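You operate a simulated robot arm through the tools that you are given. There is no shell and no other tool.

The job below is to be done with a simulated robot arm. You get a single attempt, and the scene is never put back.

TASK
Put things in order on the top of the jar bench. At the end: the grey insert from the top of the jar bench is on the grey tub; the black bung stands where the low white wheel stood; the low white wheel stands where the grey eyelet block (marked "3.0") stood; the grey eyelet block from the top of the jar bench stands where the grey insert stood; whatever was shut is shut again. Leave all else as you found it, and nothing knocked over.

It is judged by the outcome, as a careful person would: the job done as asked, and still so three seconds after it is handed in. It fails if anything else is knocked over, pushed out of place, dropped, spilled or broken.

THE ROBOT
A 7-joint arm with a two-finger parallel gripper, fixed in place. Base frame: the origin is at the foot of the arm, x ahead of it, y to its left, z up; the work surface is at about z = 820. Lengths are in mm, angles in degrees, forces in N, time in s.
With the tool pointing down near the work surface it reaches from about 300 to 700 mm from the base axis. Its first joint turns from -66.0 to 66.0 degrees. Payload 1.57 kg.
The tool frame sits at the grasp point between the pads (the TCP): z along the fingers, y along the line on which they close. The tips reach 30 mm beyond it. The gripper opens to 110 mm. The fingers are 24 mm wide and 12 mm thick; the gripper's body (48 by 112 mm) begins 78 mm behind the TCP.
Orientation is that of the tool frame in the base frame, as [roll, pitch, yaw] about the fixed x, y, z axes, in that order (R = Rz(yaw) Ry(pitch) Rx(roll)). With the fingers straight down and closing along the base's y, the tool's x points along the base's -x, its y along +y and its z along -z.

THE INTERFACE
- The arm moves only by the tool jog_arm. Its argument "motion" is a list that holds one entry, the list of rows, each a list of 7 numbers: the shift along the base's x, y, z in mm, then the turn, a rotation vector about the base's x, y, z in degrees, then the gripper command, from -1 (fully open) to 1 (shut), values between in proportion. In form: [[[dx, dy, dz, rx, ry, rz, hand], ...]]. A call has 1 to 20 rows; each row shifts and turns the commanded pose from where the row before left it. Each row takes 0.2 s and may step no farther than 50 mm and 8.6 degrees from the row before; otherwise, or with a gripper value out of range, the whole call is refused. A pose out of reach is approached as far as the arm can. The call stops where the force on the tool passes 40 N (or 10 N more than at its start, if that is more) or the arm is blocked; 0.2 s more then pass. The fingers move at their own pace (about 108 mm/s each) and stop on an object; they squeeze with about 39 N. The grip force told is the motor's: it shows also when the fingers shut on nothing. Time passes only in rows, and 0.2 s behind the last, so rows that do not move let the fingers close. The reply holds the time, the measured pose of the TCP, the force on the tool along the base axes, the opening and the grip force, in the units named above and with some noise, with the torque about the TCP (base axes, N m) and any sound that the robot's microphone picked up.
- Cameras (640 x 400 px; columns grow to the right, rows downward): "scene" is fixed at [171.6, -426.7, 1396.5]; the picture's right is [0.51, -0.86, 0.00], its down [-0.60, -0.36, -0.71] and it looks along [0.61, 0.36, -0.70] (base axes); focal length 341 px, centre (320, 200). "wrist" rides on the gripper at [70, 16, -141] in the tool frame; the picture's right is [-0.23, 0.97, 0.00], its down [-0.85, -0.20, -0.48] and it looks along [-0.47, -0.11, 0.88] (tool axes); focal length 222 px, centre (320, 200). There is no depth. A picture from a camera that has moved, and an enlarged one, comes with that camera's place and axes in the base frame and with its lens. The place of the scene camera against the robot may be out by one fixed shift of up to 18 mm in any direction.
- get_image(camera): a new picture of that camera. No time passes.
- inspect(camera, box): a new picture of the part [left, top, right, bottom] of that camera's present view, enlarged. No time passes.
- job_done(): hands the job in; it is judged then, once.

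Nothing tells you positions but the pictures and the camera data. Unless the task says otherwise, let go and move clear before handing in.

The tools are called after "Request:" as a command line: name --argument value ..., lists and objects as JSON in quotes. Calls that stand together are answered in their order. jog_arm: Moves the arm, as the interface text tells. Its arguments: {"type":"object","properties":{"motion":{"type":"array","items":{"type":"array","items":{"type":"array","items":{"type":"number"}}}}},"required":["motion"]} The other tools are called the same way: get_image (camera) takes a picture; inspect (camera, box) takes an enlarged picture of a part of a camera's view; job_done () hands the job in.

At the start:

```text
clock: 0.0
tool_pos: [398.0, -105.0, 1069.0]
ee_rot: [179.9, 0.0, 180.0]
ft_force: [-0.1, 0.2, -0.1]
ft_torque: [0.02, 0.0, -0.03]
gripper_width: 110.1
gripper_force: 0.1
```

scene: 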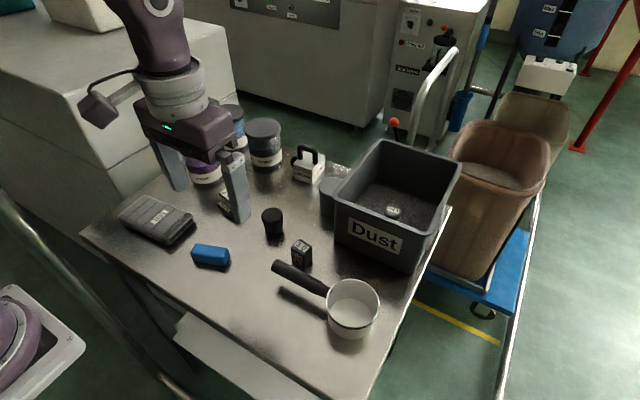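
wrist: 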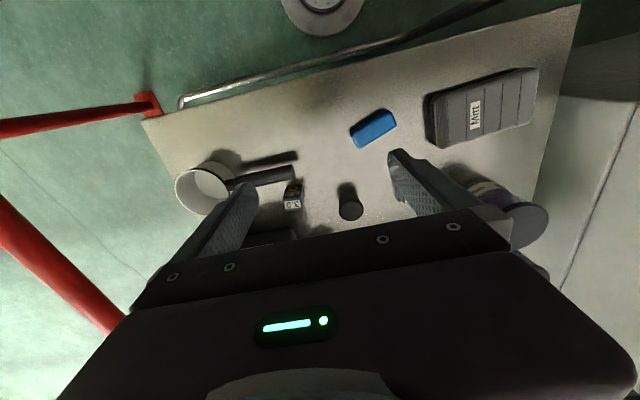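

I see a bench with a grey case, a blue block, a black bung, a small block, a pan, a grey "Dust" bin, jars and a white block with a handle. I'll look closer before moving anything.

Request:
inspect --camera "scene" --box '[180, 100, 340, 200]'

Request:
inspect --camera "scene" --box '[220, 190, 380, 290]'

Request:
inspect --camera "scene" --box '[320, 130, 480, 230]'

Request:
inspect --camera "scene" --box '[100, 170, 260, 270]'

Request:
inspect --camera "wrist" --box '[160, 120, 400, 270]'

Request:
inspect --camera "wrist" --box '[380, 50, 620, 200]'

```text
4.00 times, centred on (260, 150) of scene
camera zoom: at [171.6, -426.7, 1396.5], right [0.51, -0.86, 0.0], down [-0.6, -0.36, -0.71], along [0.61, 0.36, -0.7], focal length 1364 px, centre (560, 400)
```

zoom: 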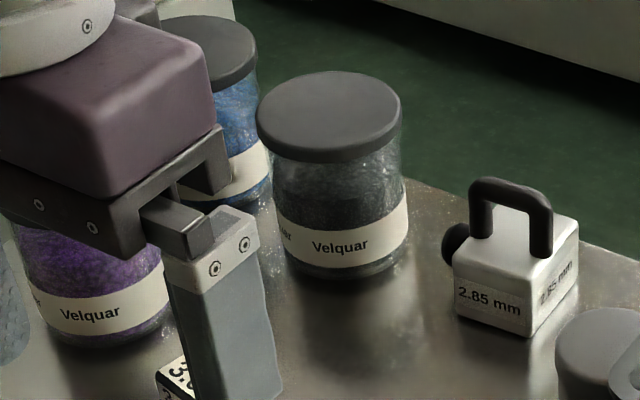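

```text
4.00 times, centred on (300, 240) of scene
camera zoom: at [171.6, -426.7, 1396.5], right [0.51, -0.86, 0.0], down [-0.6, -0.36, -0.71], along [0.61, 0.36, -0.7], focal length 1364 px, centre (400, 40)
```

zoom: 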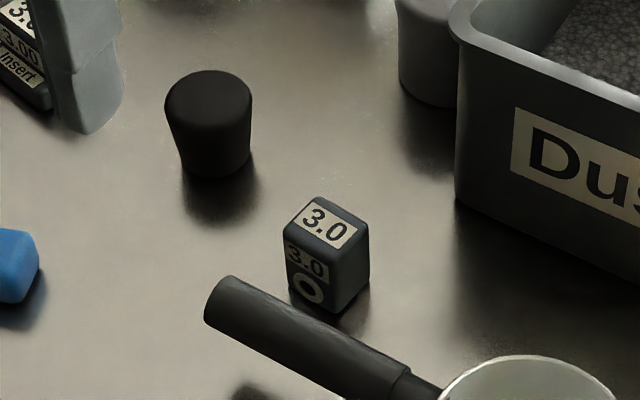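

```text
4.00 times, centred on (400, 180) of scene
camera zoom: at [171.6, -426.7, 1396.5], right [0.51, -0.86, 0.0], down [-0.6, -0.36, -0.71], along [0.61, 0.36, -0.7], focal length 1364 px, centre (0, 280)
```

zoom: 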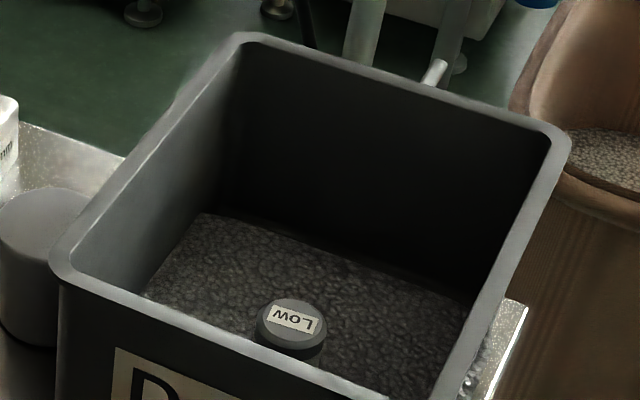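

```text
4.00 times, centred on (180, 220) of scene
camera zoom: at [171.6, -426.7, 1396.5], right [0.51, -0.86, 0.0], down [-0.6, -0.36, -0.71], along [0.61, 0.36, -0.7], focal length 1364 px, centre (880, 120)
```

zoom: 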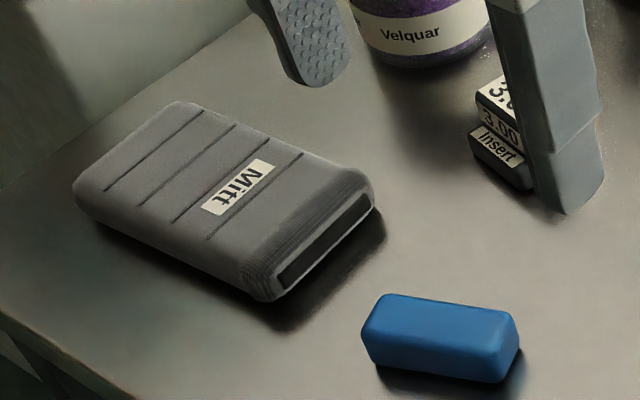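

```text
2.67 times, centred on (280, 195) of wrist
camera zoom: at [329.1, -87.0, 1211.2], right [0.23, 0.97, 0.0], down [0.85, -0.2, 0.48], along [0.47, -0.11, -0.88], focal length 592 px, centre (427, 213)
```

zoom: 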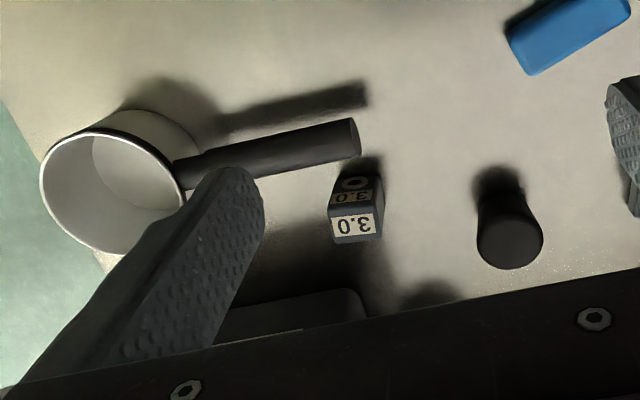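

```text
2.67 times, centred on (500, 125) of wrist
camera zoom: at [329.1, -87.0, 1211.2], right [0.23, 0.97, 0.0], down [0.85, -0.2, 0.48], along [0.47, -0.11, -0.88], focal length 592 px, centre (-160, 400)
```

zoom: 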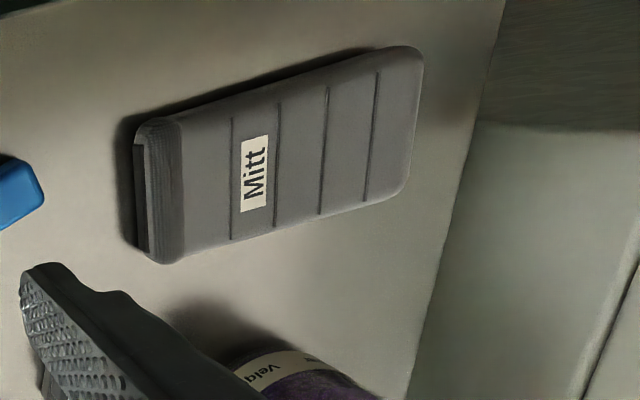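

The insert (marked "3.00 Insert") is partly hidden by the gripper, and I don't see a white wheel yet. I'll lift the arm and shift it to see the hidden area.

Request:
jog_arm --motion '[[[0, 0, 40, 0, 0, 0, -1], [0, 0, 40, 0, 0, 0, -1], [-20, -30, 30, 0, 0, 0, -1], [-20, -40, 0, 0, 0, 0, -1], [-20, -40, 0, 0, 0, 0, -1], [0, -40, 0, 0, 0, 0, -1], [0, -40, 0, 0, 0, 0, -1]]]'

Request:
get_image --camera "scene"

Request:
get_image --camera "wrist"

```text
clock: 1.6
tool_pos: [335.5, -291.1, 1176.6]
ee_rot: [179.9, 0.1, 180.0]
ft_force: [0.7, -1.3, 0.2]
ft_torque: [-0.01, 0.03, 0.04]
gripper_width: 109.9
gripper_force: 0.0
```

```text
taken
```

scene: 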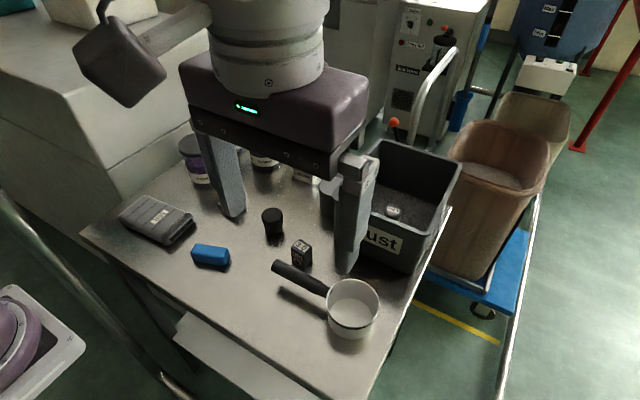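

```text
taken
camera wrist: at [265.8, -273.8, 1319.0], right [0.23, 0.97, 0.0], down [0.86, -0.2, 0.48], along [0.47, -0.11, -0.88], focal length 222 px, centre (320, 200)
```

wrist: 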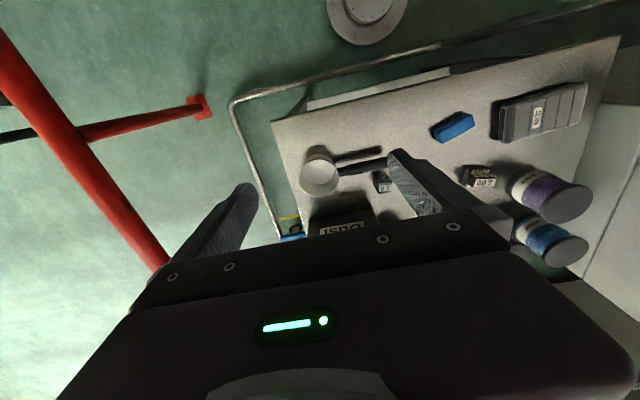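

I'll swing the arm to the left side so the scene camera sees the bench's right half and back.

Request:
jog_arm --motion '[[[0, 45, 0, 0, 0, 0, -1], [0, 45, 0, 0, 0, 0, -1], [0, 45, 0, 0, 0, 0, -1], [0, 45, 0, 0, 0, 0, -1], [0, 45, 0, 0, 0, 0, -1], [0, 45, 0, 0, 0, 0, -1], [0, 45, 0, 0, 0, 0, -1], [0, 45, 0, 0, 0, 0, -1], [0, 45, 0, 0, 0, 0, -1], [0, 30, 0, 0, 0, 0, -1]]]'

Request:
get_image --camera "scene"

Request:
get_image --camera "wrist"

Request:
inspect --camera "scene" --box '[180, 120, 340, 220]'

```text
clock: 3.8
tool_pos: [340.2, 141.3, 1180.5]
ee_rot: [180.0, 0.0, -180.0]
ft_force: [-0.5, 0.1, 1.0]
ft_torque: [0.0, -0.03, 0.02]
gripper_width: 110.1
gripper_force: 0.2
```

```text
taken
```

scene: 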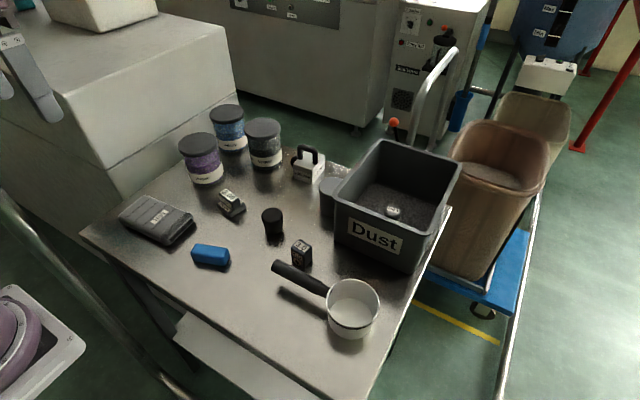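

```text
taken
camera wrist: at [269.8, 158.9, 1321.5], right [0.23, 0.97, 0.0], down [0.85, -0.2, 0.48], along [0.47, -0.11, -0.88], focal length 222 px, centre (320, 200)
```

wrist: 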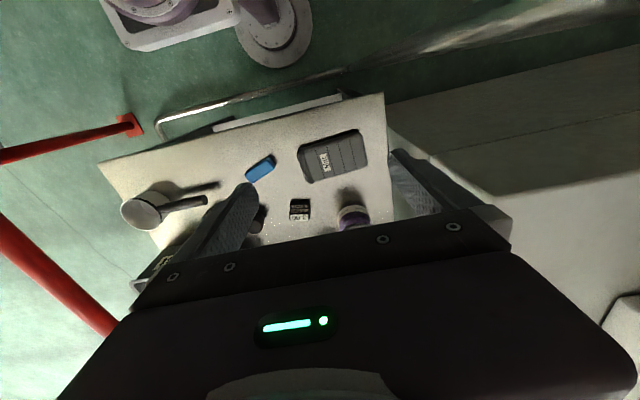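

```text
4.00 times, centred on (260, 170) of scene
camera zoom: at [171.6, -426.7, 1396.5], right [0.51, -0.86, 0.0], down [-0.6, -0.36, -0.71], along [0.61, 0.36, -0.7], focal length 1364 px, centre (560, 320)
```

zoom: 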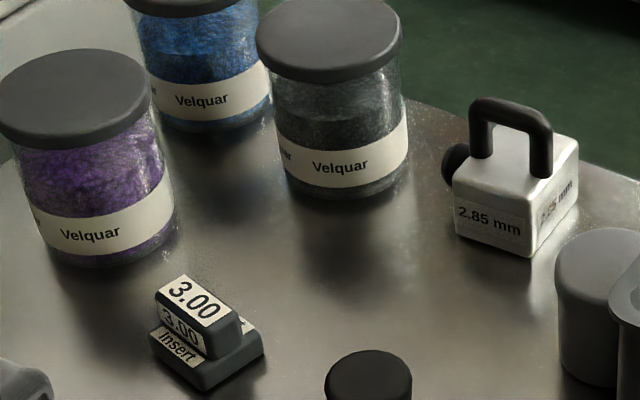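

Now the insert is visible near the jars. I'll inspect the bin, the cylinder beside it, and the remaining background.

Request:
inspect --camera "scene" --box '[304, 160, 384, 210]'

Request:
inspect --camera "scene" --box '[360, 185, 424, 225]'

Request:
inspect --camera "scene" --box '[280, 240, 440, 340]'

Request:
inspect --camera "scene" --box '[480, 40, 640, 140]'

Request:
inspect --camera "scene" --box '[0, 260, 224, 400]'

Request:
inspect --camera "wrist" --box '[80, 80, 400, 280]'

```text
8.00 times, centred on (344, 185) of scene
camera zoom: at [171.6, -426.7, 1396.5], right [0.51, -0.86, 0.0], down [-0.6, -0.36, -0.71], along [0.61, 0.36, -0.7], focal length 2728 px, centre (128, 320)
```

zoom: 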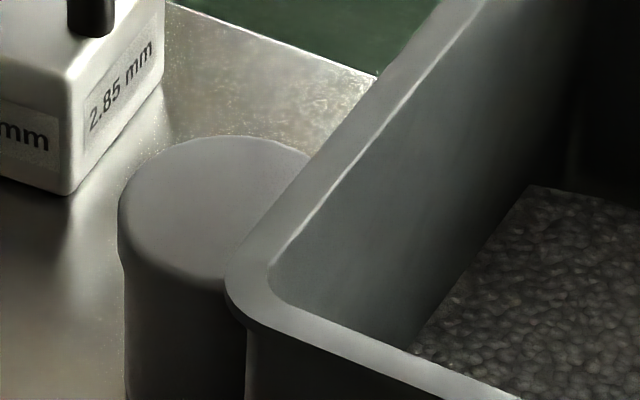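

```text
10.00 times, centred on (392, 205) of scene
camera zoom: at [171.6, -426.7, 1396.5], right [0.51, -0.86, 0.0], down [-0.6, -0.36, -0.71], along [0.61, 0.36, -0.7], focal length 3410 px, centre (-400, 150)
```

zoom: 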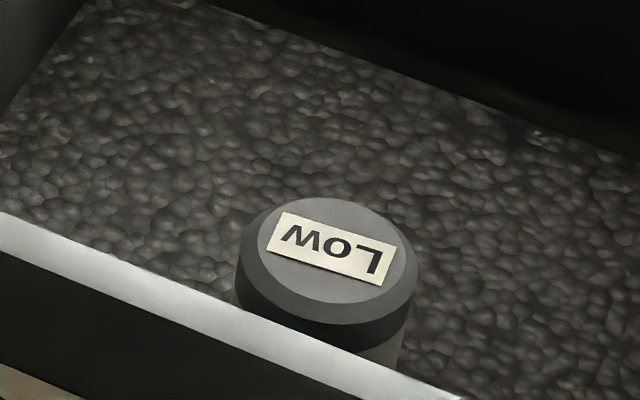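

```text
4.00 times, centred on (360, 290) of scene
camera zoom: at [171.6, -426.7, 1396.5], right [0.51, -0.86, 0.0], down [-0.6, -0.36, -0.71], along [0.61, 0.36, -0.7], focal length 1364 px, centre (160, -160)
```

zoom: 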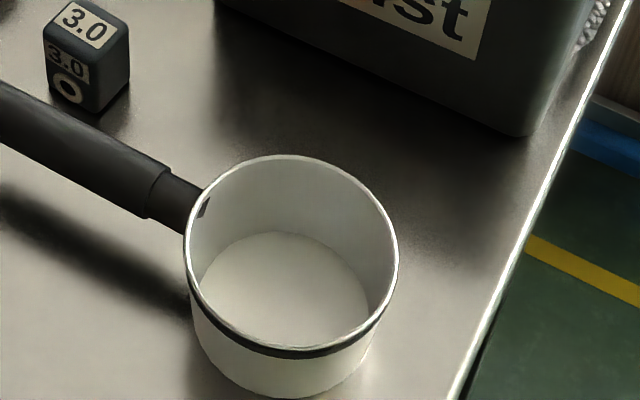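

```text
4.00 times, centred on (560, 90) of scene
camera zoom: at [171.6, -426.7, 1396.5], right [0.51, -0.86, 0.0], down [-0.6, -0.36, -0.71], along [0.61, 0.36, -0.7], focal length 1364 px, centre (-640, 640)
```

zoom: 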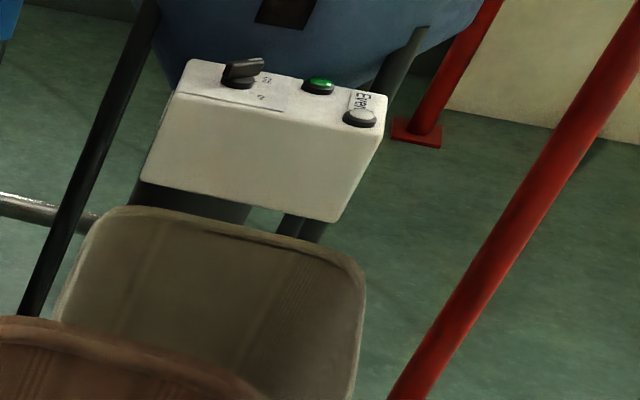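

```text
2.86 times, centred on (112, 330) of scene
camera zoom: at [171.6, -426.7, 1396.5], right [0.51, -0.86, 0.0], down [-0.6, -0.36, -0.71], along [0.61, 0.36, -0.7], focal length 974 px, centre (914, -171)
```

zoom: 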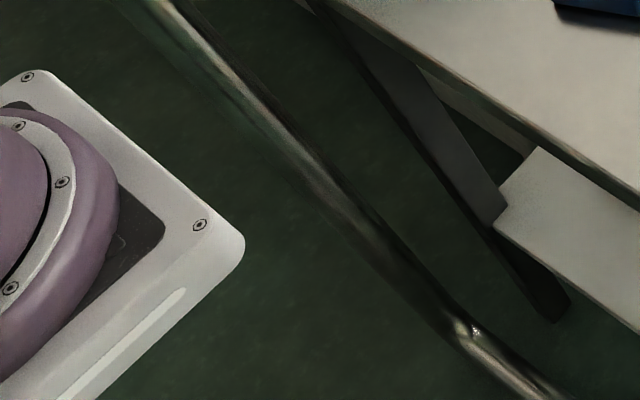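

```text
2.00 times, centred on (240, 180) of wrist
camera zoom: at [269.8, 158.9, 1321.5], right [0.23, 0.97, 0.0], down [0.85, -0.2, 0.48], along [0.47, -0.11, -0.88], focal length 444 px, centre (480, 240)
```

zoom: 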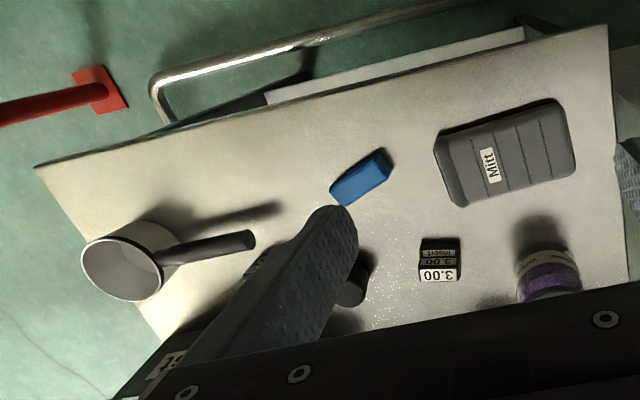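

No white wheel is visible yet; it's probably hidden behind the tall bin or the jars. I'll tilt the wrist camera outwards to look at the back of the bench.

Request:
jog_arm --motion '[[[0, -45, 10, 0, -8, 0, -1], [0, -45, 10, 0, -8, 0, -1], [10, -45, 10, 0, -8, 0, -1], [10, -45, 10, 0, -8, 0, -1], [10, -30, 0, 0, -6, 0, -1]]]'

Request:
get_image --camera "wrist"

```text
clock: 5.0
tool_pos: [370.7, -71.1, 1219.7]
ee_rot: [-179.8, 38.2, -180.0]
ft_force: [-0.3, -0.9, 0.5]
ft_torque: [0.0, 0.0, 0.0]
gripper_width: 110.0
gripper_force: 0.1
```

```text
taken
camera wrist: at [228.7, -53.4, 1288.8], right [0.18, 0.97, 0.14], down [0.38, -0.2, 0.9], along [0.91, -0.11, -0.4], focal length 222 px, centre (320, 200)
```

wrist: 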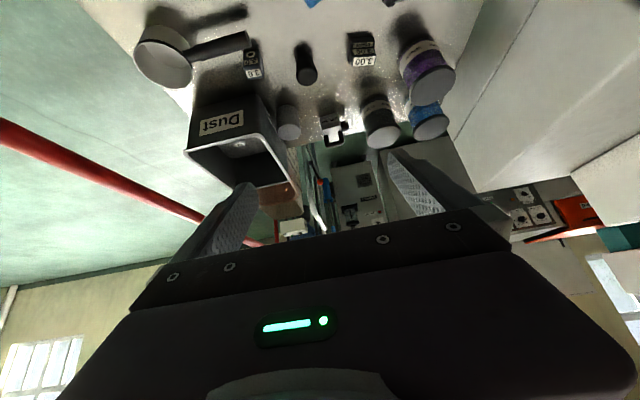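

Request:
inspect --camera "wrist" --box '[260, 80, 420, 180]'

Request:
inspect --camera "wrist" --box '[170, 100, 330, 200]'

Request:
inspect --camera "wrist" --box '[340, 40, 500, 140]'

Request:
inspect --camera "wrist" --box '[120, 0, 280, 100]'

```text
4.00 times, centred on (340, 130) of wrist
camera zoom: at [228.7, -53.4, 1288.8], right [0.18, 0.97, 0.14], down [0.38, -0.2, 0.9], along [0.91, -0.11, -0.4], focal length 888 px, centre (240, 480)
```

zoom: 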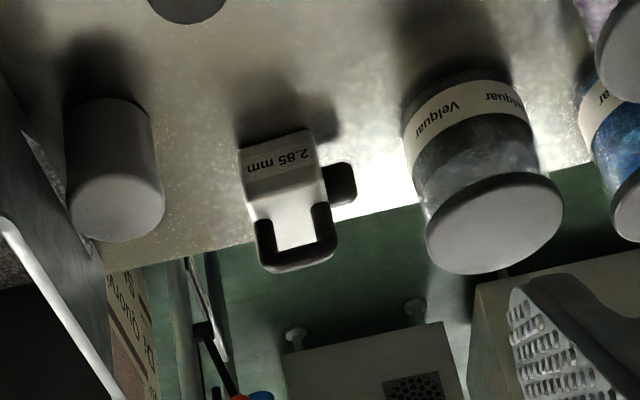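

```text
4.00 times, centred on (250, 150) of wrist
camera zoom: at [228.7, -53.4, 1288.8], right [0.18, 0.97, 0.14], down [0.38, -0.2, 0.9], along [0.91, -0.11, -0.4], focal length 888 px, centre (600, 400)
```

zoom: 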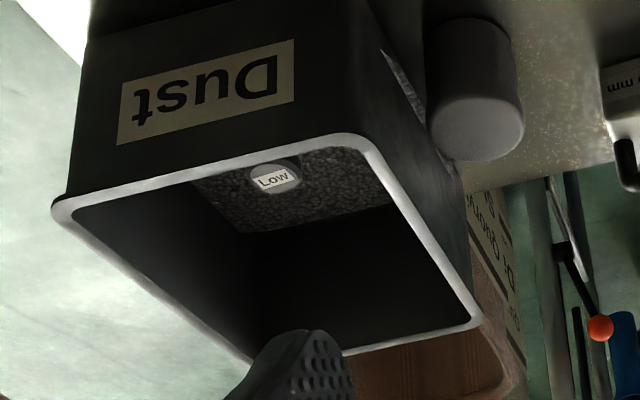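

```text
4.00 times, centred on (420, 90) of wrist
camera zoom: at [228.7, -53.4, 1288.8], right [0.18, 0.97, 0.14], down [0.38, -0.2, 0.9], along [0.91, -0.11, -0.4], focal length 888 px, centre (-80, 640)
```

zoom: 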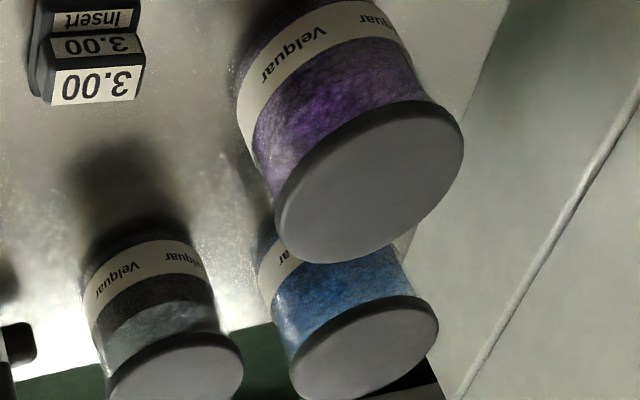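

```text
4.00 times, centred on (200, 50) of wrist
camera zoom: at [228.7, -53.4, 1288.8], right [0.18, 0.97, 0.14], down [0.38, -0.2, 0.9], along [0.91, -0.11, -0.4], focal length 888 px, centre (800, 800)
```

zoom: 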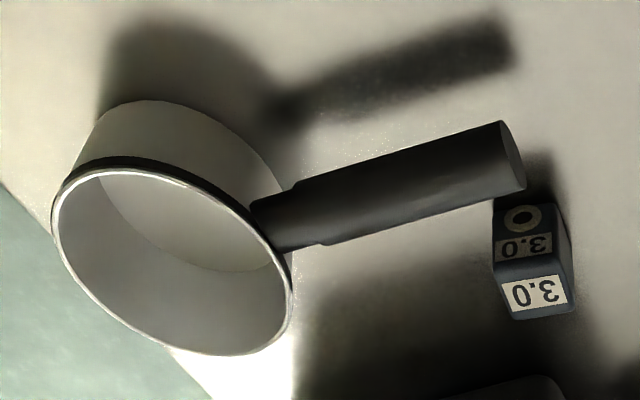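

Still no white wheel seen from the front. I'll bring the tool upright and turn it to look at the bench from the left and from behind the jars.

Request:
jog_arm --motion '[[[20, 10, 0, 0, 7.64, 0, -1], [20, 10, 0, 0, 7.64, 0, -1], [20, 10, 0, 0, 7.64, 0, -1], [20, 10, 0, 0, 7.64, 0, -1], [20, 10, 0, 0, 7.64, 0, -1], [10, 10, 0, 0, 0, -8.5, -1], [10, 10, 0, 0, 0, -8.5, -1], [10, 10, 0, 0, 0, -8.5, -1], [10, 10, 0, 0, 0, -8.5, -1], [10, 10, 0, 0, 0, -8.5, -1], [10, 10, 0, 0, 0, -8.5, -1], [0, 10, 0, 0, 0, -8.5, -1], [0, 10, 0, 0, 0, -8.5, -1], [0, 10, 0, 0, 0, -8.5, -1], [0, 10, 0, 0, 0, -8.5, -1], [0, 0, 0, 0, 0, -5, -1]]]'

Request:
get_image --camera "wrist"

Request:
get_image --camera "scene"

```text
clock: 8.4
tool_pos: [529.0, 80.1, 1220.5]
ee_rot: [-180.0, -0.2, 89.8]
ft_force: [-0.7, -1.1, -0.8]
ft_torque: [-0.02, 0.02, -0.01]
gripper_width: 110.0
gripper_force: 0.0
```

```text
taken
camera wrist: at [545.5, 150.2, 1361.9], right [0.97, -0.23, 0.0], down [-0.2, -0.86, 0.48], along [-0.11, -0.46, -0.88], focal length 222 px, centre (320, 200)
```

wrist: 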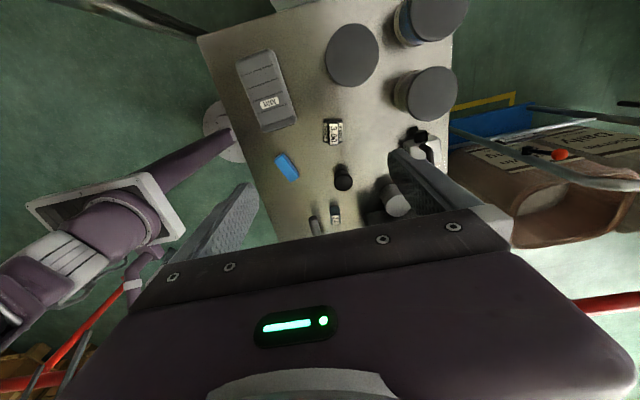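

```text
taken
```

scene: 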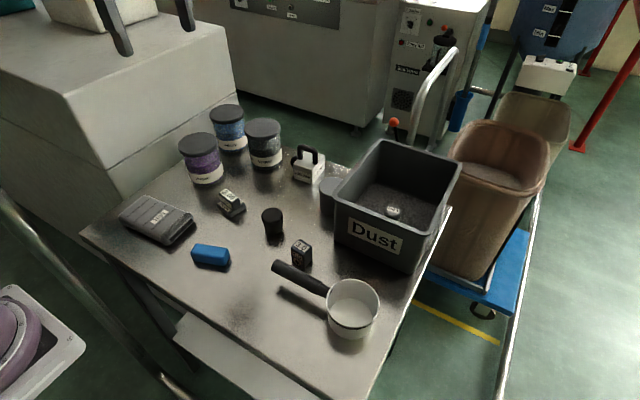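

Request:
inspect --camera "wrist" --box '[300, 0, 460, 100]'

Request:
inspect --camera "wrist" --box '[300, 120, 460, 220]'

Request:
inspect --camera "wrist" --box '[200, 20, 360, 120]'

```text
4.00 times, centred on (380, 50) of wrist
camera zoom: at [545.5, 150.2, 1361.9], right [0.97, -0.23, 0.0], down [-0.2, -0.86, 0.48], along [-0.11, -0.46, -0.88], focal length 888 px, centre (80, 800)
```

zoom: 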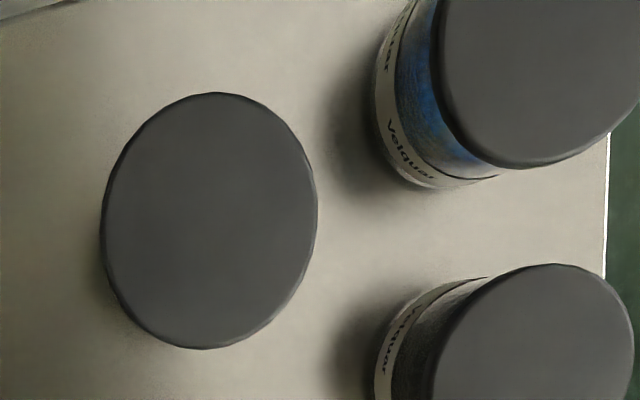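

```text
4.00 times, centred on (380, 170) of wrist
camera zoom: at [545.5, 150.2, 1361.9], right [0.97, -0.23, 0.0], down [-0.2, -0.86, 0.48], along [-0.11, -0.46, -0.88], focal length 888 px, centre (80, 320)
```

zoom: 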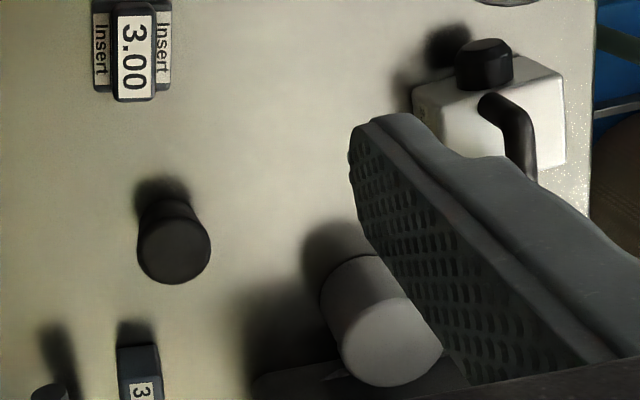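

```text
4.00 times, centred on (280, 70) of wrist
camera zoom: at [545.5, 150.2, 1361.9], right [0.97, -0.23, 0.0], down [-0.2, -0.86, 0.48], along [-0.11, -0.46, -0.88], focal length 888 px, centre (480, 720)
```

zoom: 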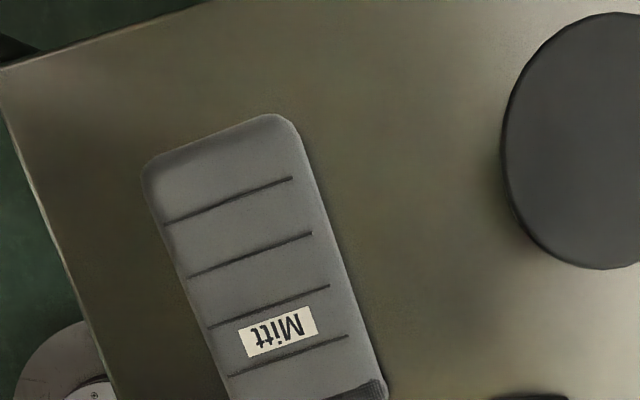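

The cylinder next to the bin looks like a cover, which could be hiding the wheel. I'll look closely at the bin and cylinder from above before touching anything.

Request:
jog_arm --motion '[[[10, -45, 0, 0, 0, 0, -1], [10, -45, 0, 0, 0, 0, -1], [10, -45, 0, 0, 0, 0, -1], [10, -45, 0, 0, 0, 0, -1], [0, -40, -20, 0, 0, 0, -1]]]'

Request:
get_image --camera "wrist"

Request:
inspect --camera "wrist" --box '[260, 40, 480, 200]'

```text
clock: 9.6
tool_pos: [568.4, -141.6, 1199.1]
ee_rot: [180.0, -0.1, 90.1]
ft_force: [0.1, 0.4, 0.0]
ft_torque: [0.07, -0.02, 0.01]
gripper_width: 110.1
gripper_force: 0.1
```

```text
taken
camera wrist: at [585.3, -71.0, 1341.9], right [0.97, -0.23, 0.0], down [-0.2, -0.86, 0.48], along [-0.11, -0.46, -0.88], focal length 222 px, centre (320, 200)
```

wrist: 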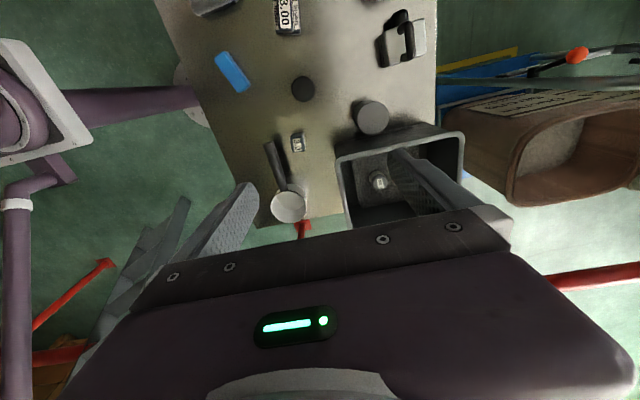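

```text
2.50 times, centred on (370, 120) of wrist
camera zoom: at [585.3, -71.0, 1341.9], right [0.97, -0.23, 0.0], down [-0.2, -0.86, 0.48], along [-0.11, -0.46, -0.88], focal length 555 px, centre (195, 400)
```

zoom: 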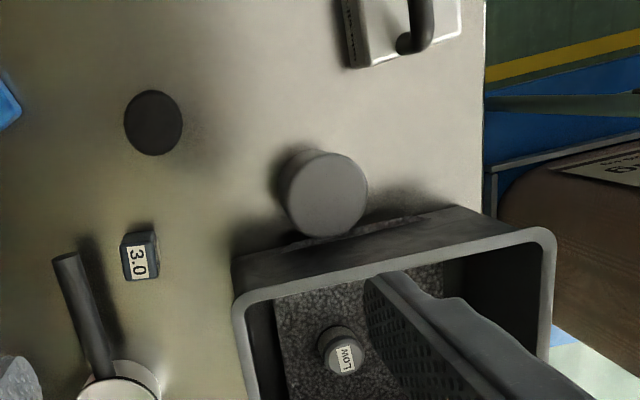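

Request:
jog_arm --motion '[[[10, -45, 0, 0, 0, 0, -1], [10, -45, 0, 0, 0, 0, -1], [10, -45, 0, 0, 0, 0, -1], [0, -40, 0, 0, 0, 0, -1]]]'

Request:
get_image --camera "wrist"

Request:
inspect --camera "wrist" --box '[260, 0, 480, 160]'

Request:
get_image --camera "scene"

```text
clock: 10.6
tool_pos: [548.1, -242.6, 1182.2]
ee_rot: [180.0, -0.1, 90.0]
ft_force: [0.5, 0.1, 0.2]
ft_torque: [0.01, 0.01, 0.0]
gripper_width: 110.1
gripper_force: 0.0
out of reach, approached as far as the arm can: row 1, 2, 3, 4
```

```text
taken
camera wrist: at [563.8, -172.5, 1323.6], right [0.97, -0.23, 0.0], down [-0.2, -0.86, 0.48], along [-0.11, -0.46, -0.88], focal length 222 px, centre (320, 200)
```

wrist: 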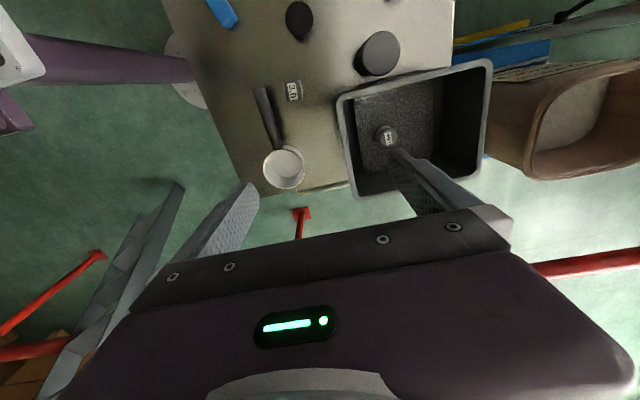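

```text
2.50 times, centred on (370, 80) of wrist
camera zoom: at [563.8, -172.5, 1323.6], right [0.97, -0.23, 0.0], down [-0.2, -0.86, 0.48], along [-0.11, -0.46, -0.88], focal length 555 px, centre (195, 500)
```

zoom: 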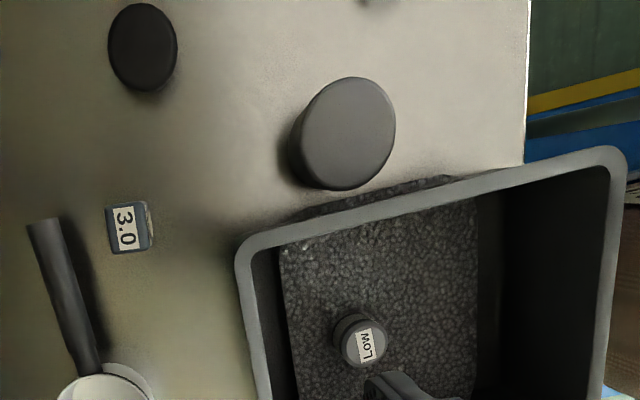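

```text
taken
```

scene: 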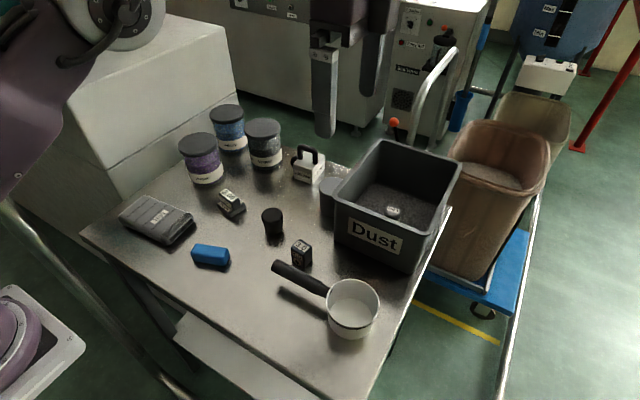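

I have a clear scene view now. I'll zoom at high magnification on each object to measure it.

Request:
inspect --camera "scene" --box '[300, 165, 364, 225]'

Request:
inspect --camera "scene" --box '[208, 180, 256, 220]'

Request:
inspect --camera "scene" --box '[250, 200, 322, 275]'

Request:
inspect --camera "wrist" --box '[250, 0, 410, 100]'

```text
6.67 times, centred on (332, 195) of scene
camera zoom: at [171.7, -426.7, 1396.5], right [0.51, -0.86, 0.0], down [-0.6, -0.36, -0.71], along [0.61, 0.36, -0.7], focal length 2273 px, centre (240, 233)
```

zoom: 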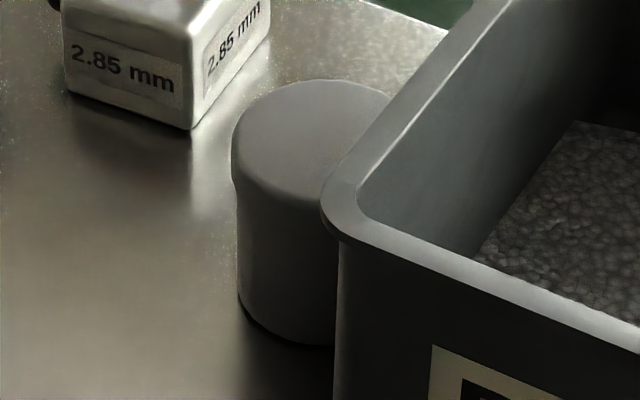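

```text
10.00 times, centred on (232, 200) of scene
camera zoom: at [171.7, -426.7, 1396.5], right [0.51, -0.86, 0.0], down [-0.6, -0.36, -0.71], along [0.61, 0.36, -0.7], focal length 3410 px, centre (1200, 200)
```

zoom: 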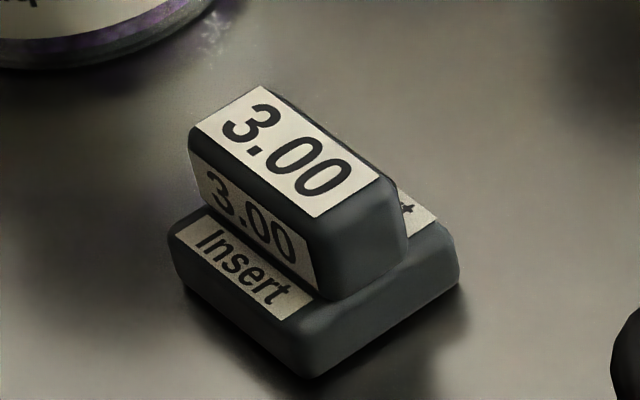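

```text
5.33 times, centred on (286, 238) of scene
camera zoom: at [171.7, -426.7, 1396.5], right [0.51, -0.86, 0.0], down [-0.6, -0.36, -0.71], along [0.61, 0.36, -0.7], focal length 1818 px, centre (501, 0)
```

zoom: 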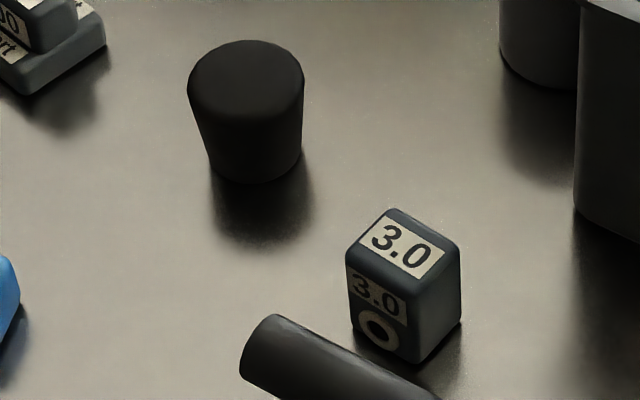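

```text
4.00 times, centred on (330, 50) of wrist
camera zoom: at [563.8, -172.5, 1323.6], right [0.97, -0.23, 0.0], down [-0.2, -0.86, 0.48], along [-0.11, -0.46, -0.88], focal length 888 px, centre (280, 800)
```

zoom: 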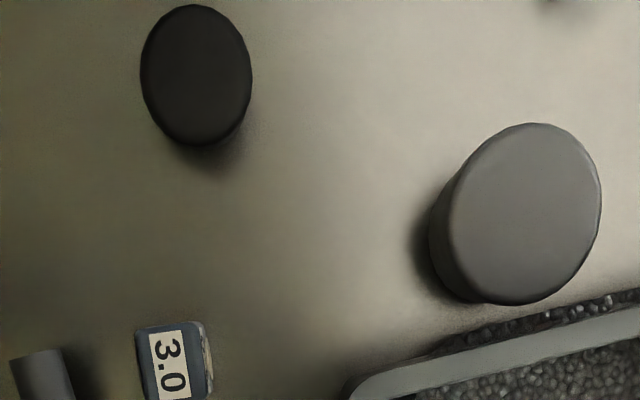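

The cylinder beside the bin turns out to be a lidded grey tub (the lid is slightly wider than the body), centred near (670, -162), top around z≈880. I think the wheel is inside or under it. Next I move the hand above it for a closer look.

Request:
jog_arm --motion '[[[0, 0, -30, 0, 0, 0, -1]]]'

```text
clock: 11.0
tool_pos: [551.2, -241.6, 1151.0]
ee_rot: [180.0, -0.2, 89.9]
ft_force: [0.7, -0.3, 0.3]
ft_torque: [0.02, 0.05, 0.01]
gripper_width: 110.1
gripper_force: 0.1
```

Request:
jog_arm --motion '[[[0, 40, -30, 0, 0, 0, -1], [20, 41, -30, 0, 0, 0, -1], [35, 0, -25, 0, 0, 0, -1], [35, 0, -15, 0, 0, 0, -1]]]'

Request:
get_image --camera "wrist"

Request:
get_image --camera "scene"

```text
refused: row 2 steps farther than a row can; nothing moved
```

```text
taken
camera wrist: at [566.9, -172.4, 1293.4], right [0.97, -0.23, 0.0], down [-0.2, -0.86, 0.48], along [-0.11, -0.46, -0.88], focal length 222 px, centre (320, 200)
```

wrist: 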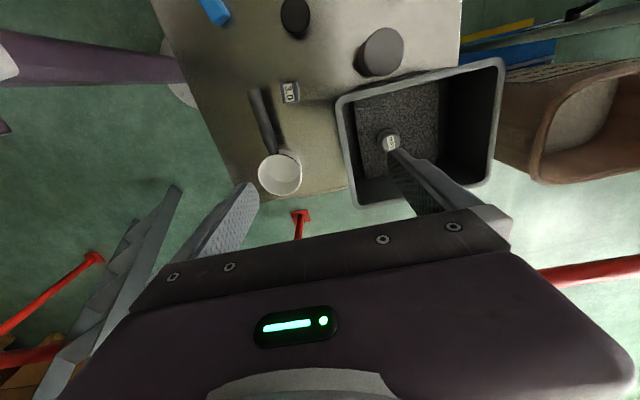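

```text
taken
```

scene: 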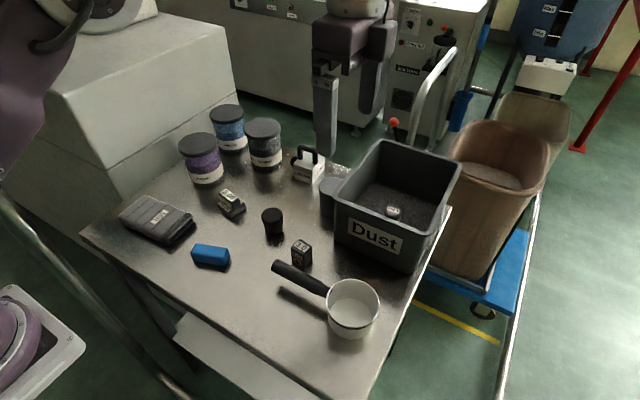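

The last call was refused for too large a step; I'll repeat it with smaller steps to get above the tub.

Request:
jog_arm --motion '[[[0, 35, -25, 0, 0, 0, -1], [10, 35, -25, 0, 0, 0, -1], [30, 11, -25, 0, 0, 0, -1], [35, 0, -25, 0, 0, 0, -1], [15, 0, 0, 0, 0, 0, -1]]]'

Request:
get_image --camera "wrist"

Request:
get_image --camera "scene"

```text
clock: 12.2
tool_pos: [638.9, -159.4, 1051.5]
ee_rot: [-180.0, -0.2, 90.0]
ft_force: [0.2, 0.3, -0.1]
ft_torque: [-0.05, 0.01, 0.02]
gripper_width: 110.0
gripper_force: 0.1
```

```text
taken
camera wrist: at [654.3, -90.5, 1193.9], right [0.97, -0.23, 0.0], down [-0.2, -0.86, 0.48], along [-0.11, -0.46, -0.88], focal length 222 px, centre (320, 200)
```

wrist: 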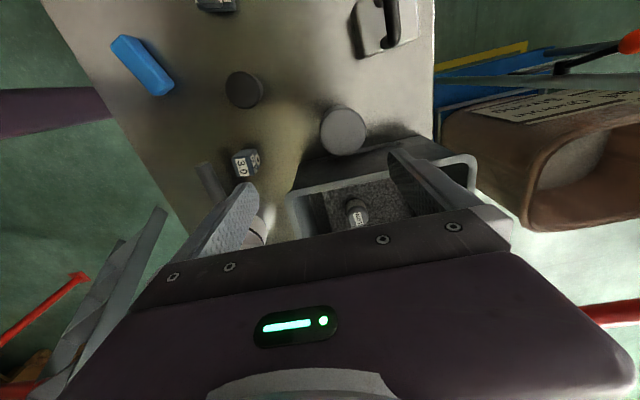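

```text
taken
```

scene: 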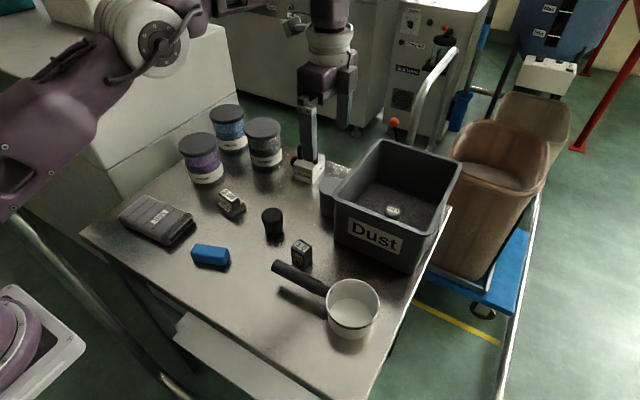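

Request:
inspect --camera "wrist" --box '[290, 80, 402, 150]'

Request:
inspect --camera "wrist" --box '[190, 50, 302, 190]'

```text
5.71 times, centred on (346, 115) of wrist
camera zoom: at [654.3, -90.5, 1193.9], right [0.97, -0.23, 0.0], down [-0.2, -0.86, 0.48], along [-0.11, -0.46, -0.88], focal length 1269 px, centre (171, 686)
```

zoom: 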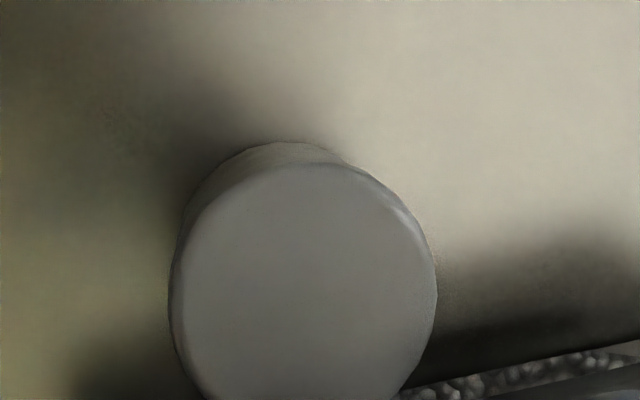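

```text
2.86 times, centred on (246, 120) of wrist
camera zoom: at [654.3, -90.5, 1193.9], right [0.97, -0.23, 0.0], down [-0.2, -0.86, 0.48], along [-0.11, -0.46, -0.88], focal length 635 px, centre (531, 429)
```

zoom: 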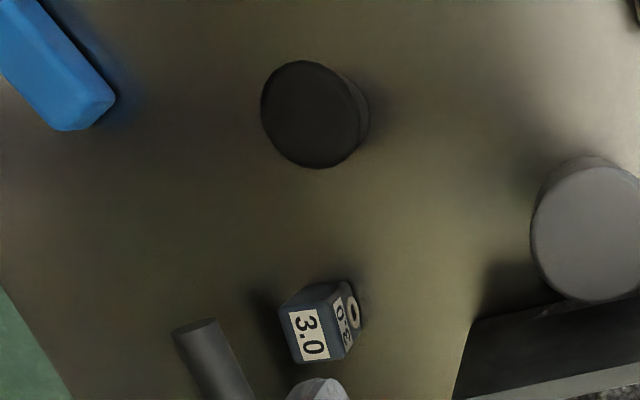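

The tub lid is about 65 mm across, centred near (670, -161.5). I'll lower the open hand over it with the fingers closing along x, parallel to the bin wall.

Request:
jog_arm --motion '[[[15, -1, -25, 0, 0, 0, -1], [16, -1, -25, 0, 0, 0, -1], [0, 0, -30, 0, 0, 0, -1], [0, 0, -30, 0, 0, 0, -1], [0, 0, -20, 0, 0, 0, -1]]]'

Request:
get_image --camera "wrist"

Request:
inspect --camera "scene" --box '[280, 130, 400, 230]'

```text
clock: 13.4
tool_pos: [669.0, -161.8, 919.7]
ee_rot: [-179.9, -0.1, 89.9]
ft_force: [-0.6, 0.1, -0.3]
ft_torque: [0.01, -0.02, 0.02]
gripper_width: 110.0
gripper_force: 0.0
out of reach, approached as far as the arm can: row 2
```

```text
taken
camera wrist: at [685.6, -92.5, 1061.8], right [0.97, -0.23, 0.0], down [-0.2, -0.86, 0.48], along [-0.11, -0.46, -0.88], focal length 222 px, centre (320, 200)
```

wrist: 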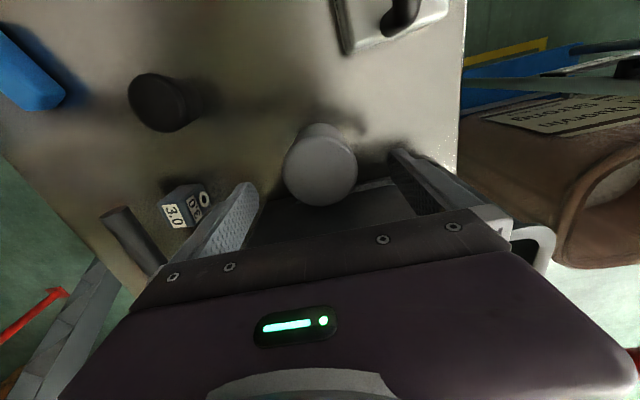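

```text
4.00 times, centred on (340, 180) of scene
camera zoom: at [171.6, -426.7, 1396.5], right [0.51, -0.86, 0.0], down [-0.6, -0.36, -0.71], along [0.61, 0.36, -0.7], focal length 1364 px, centre (240, 280)
```

zoom: 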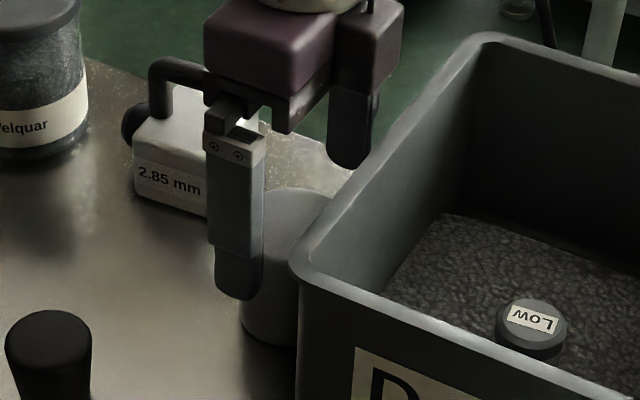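

Request:
inspect --camera "wrist" --box '[256, 115, 384, 215]'

```text
4.00 times, centred on (320, 165) of wrist
camera zoom: at [685.6, -92.5, 1061.8], right [0.97, -0.23, 0.0], down [-0.2, -0.86, 0.48], along [-0.11, -0.46, -0.88], focal length 888 px, centre (320, 340)
```

zoom: 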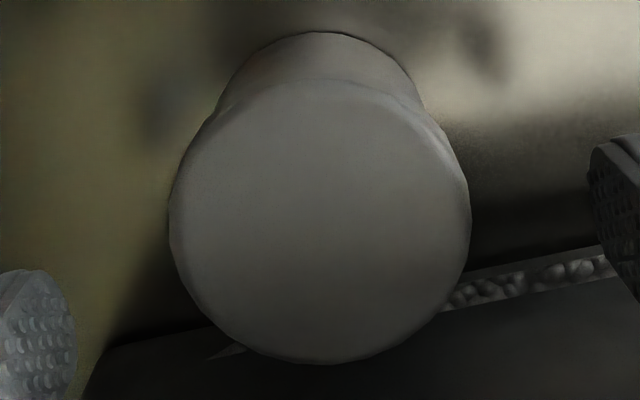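

The lid is centred between the fingers, with its top at about z≈877. I'll lower a bit so only the fingertips reach the lid, and close.

Request:
jog_arm --motion '[[[0, 0, -14, 0, 0, 0, -1], [0, 0, -12, 0, 0, 0, -1], [0, 0, 0, 0, 0, 0, 0], [0, 0, 0, 0, 0, 0, 1], [0, 0, 0, 0, 0, 0, 1], [0, 0, 0, 0, 0, 0, 1]]]'

Request:
inspect --camera "scene" --box '[280, 130, 400, 230]'

Request:
get_image --camera "wrist"

```text
clock: 14.8
tool_pos: [668.7, -161.7, 894.4]
ee_rot: [180.0, -0.2, 90.0]
ft_force: [0.4, 0.1, 0.0]
ft_torque: [-0.01, 0.01, 0.02]
gripper_width: 62.1
gripper_force: 39.5
```

```text
4.00 times, centred on (340, 180) of scene
camera zoom: at [171.6, -426.7, 1396.5], right [0.51, -0.86, 0.0], down [-0.6, -0.36, -0.71], along [0.61, 0.36, -0.7], focal length 1364 px, centre (240, 280)
```

zoom: 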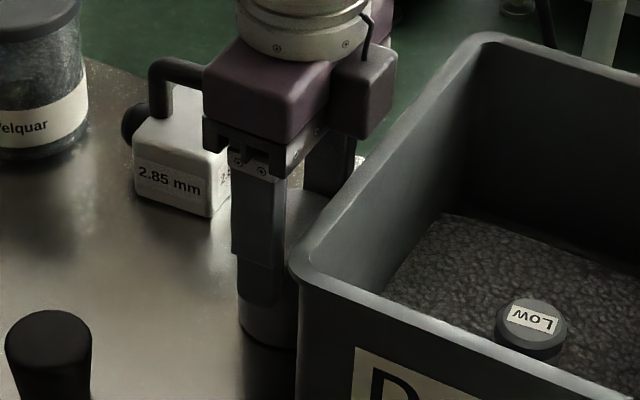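

```text
taken
camera wrist: at [684.8, -91.8, 1035.6], right [0.97, -0.23, 0.0], down [-0.2, -0.86, 0.48], along [-0.11, -0.46, -0.88], focal length 222 px, centre (320, 200)
```

wrist: 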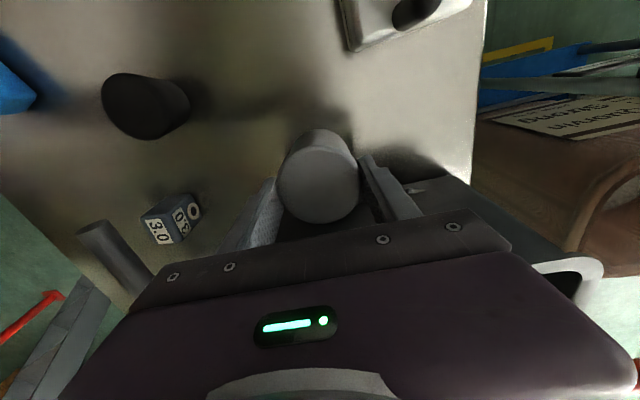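

The fingers hold something 62 mm wide. I'll lift it gently and watch the force.

Request:
jog_arm --motion '[[[0, 0, 4, 0, 0, 0, 1], [0, 0, 4, 0, 0, 0, 1], [0, 0, 4, 0, 0, 0, 1], [0, 0, 4, 0, 0, 0, 1]]]'

Request:
inspect --camera "scene" --box '[280, 130, 400, 230]'

Request:
inspect --camera "wrist" --box '[240, 100, 400, 240]'

```text
clock: 15.8
tool_pos: [667.2, -161.4, 912.0]
ee_rot: [-180.0, -0.2, 90.0]
ft_force: [0.1, 0.0, -0.8]
ft_torque: [-0.02, 0.01, 0.0]
gripper_width: 62.0
gripper_force: 39.1
```

```text
4.00 times, centred on (340, 180) of scene
camera zoom: at [171.6, -426.7, 1396.5], right [0.51, -0.86, 0.0], down [-0.6, -0.36, -0.71], along [0.61, 0.36, -0.7], focal length 1364 px, centre (240, 280)
```

zoom: 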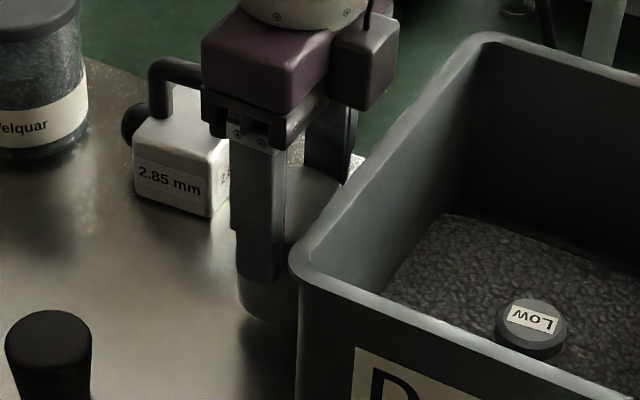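

```text
2.86 times, centred on (320, 170) of wrist
camera zoom: at [684.4, -91.6, 1053.1], right [0.97, -0.23, 0.0], down [-0.2, -0.86, 0.47], along [-0.11, -0.46, -0.88], focal length 635 px, centre (320, 286)
```

zoom: 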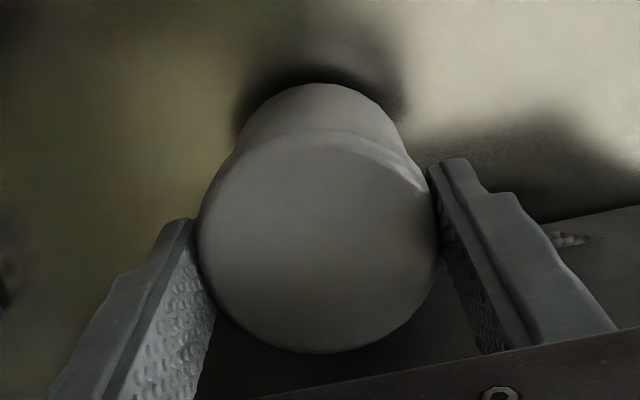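

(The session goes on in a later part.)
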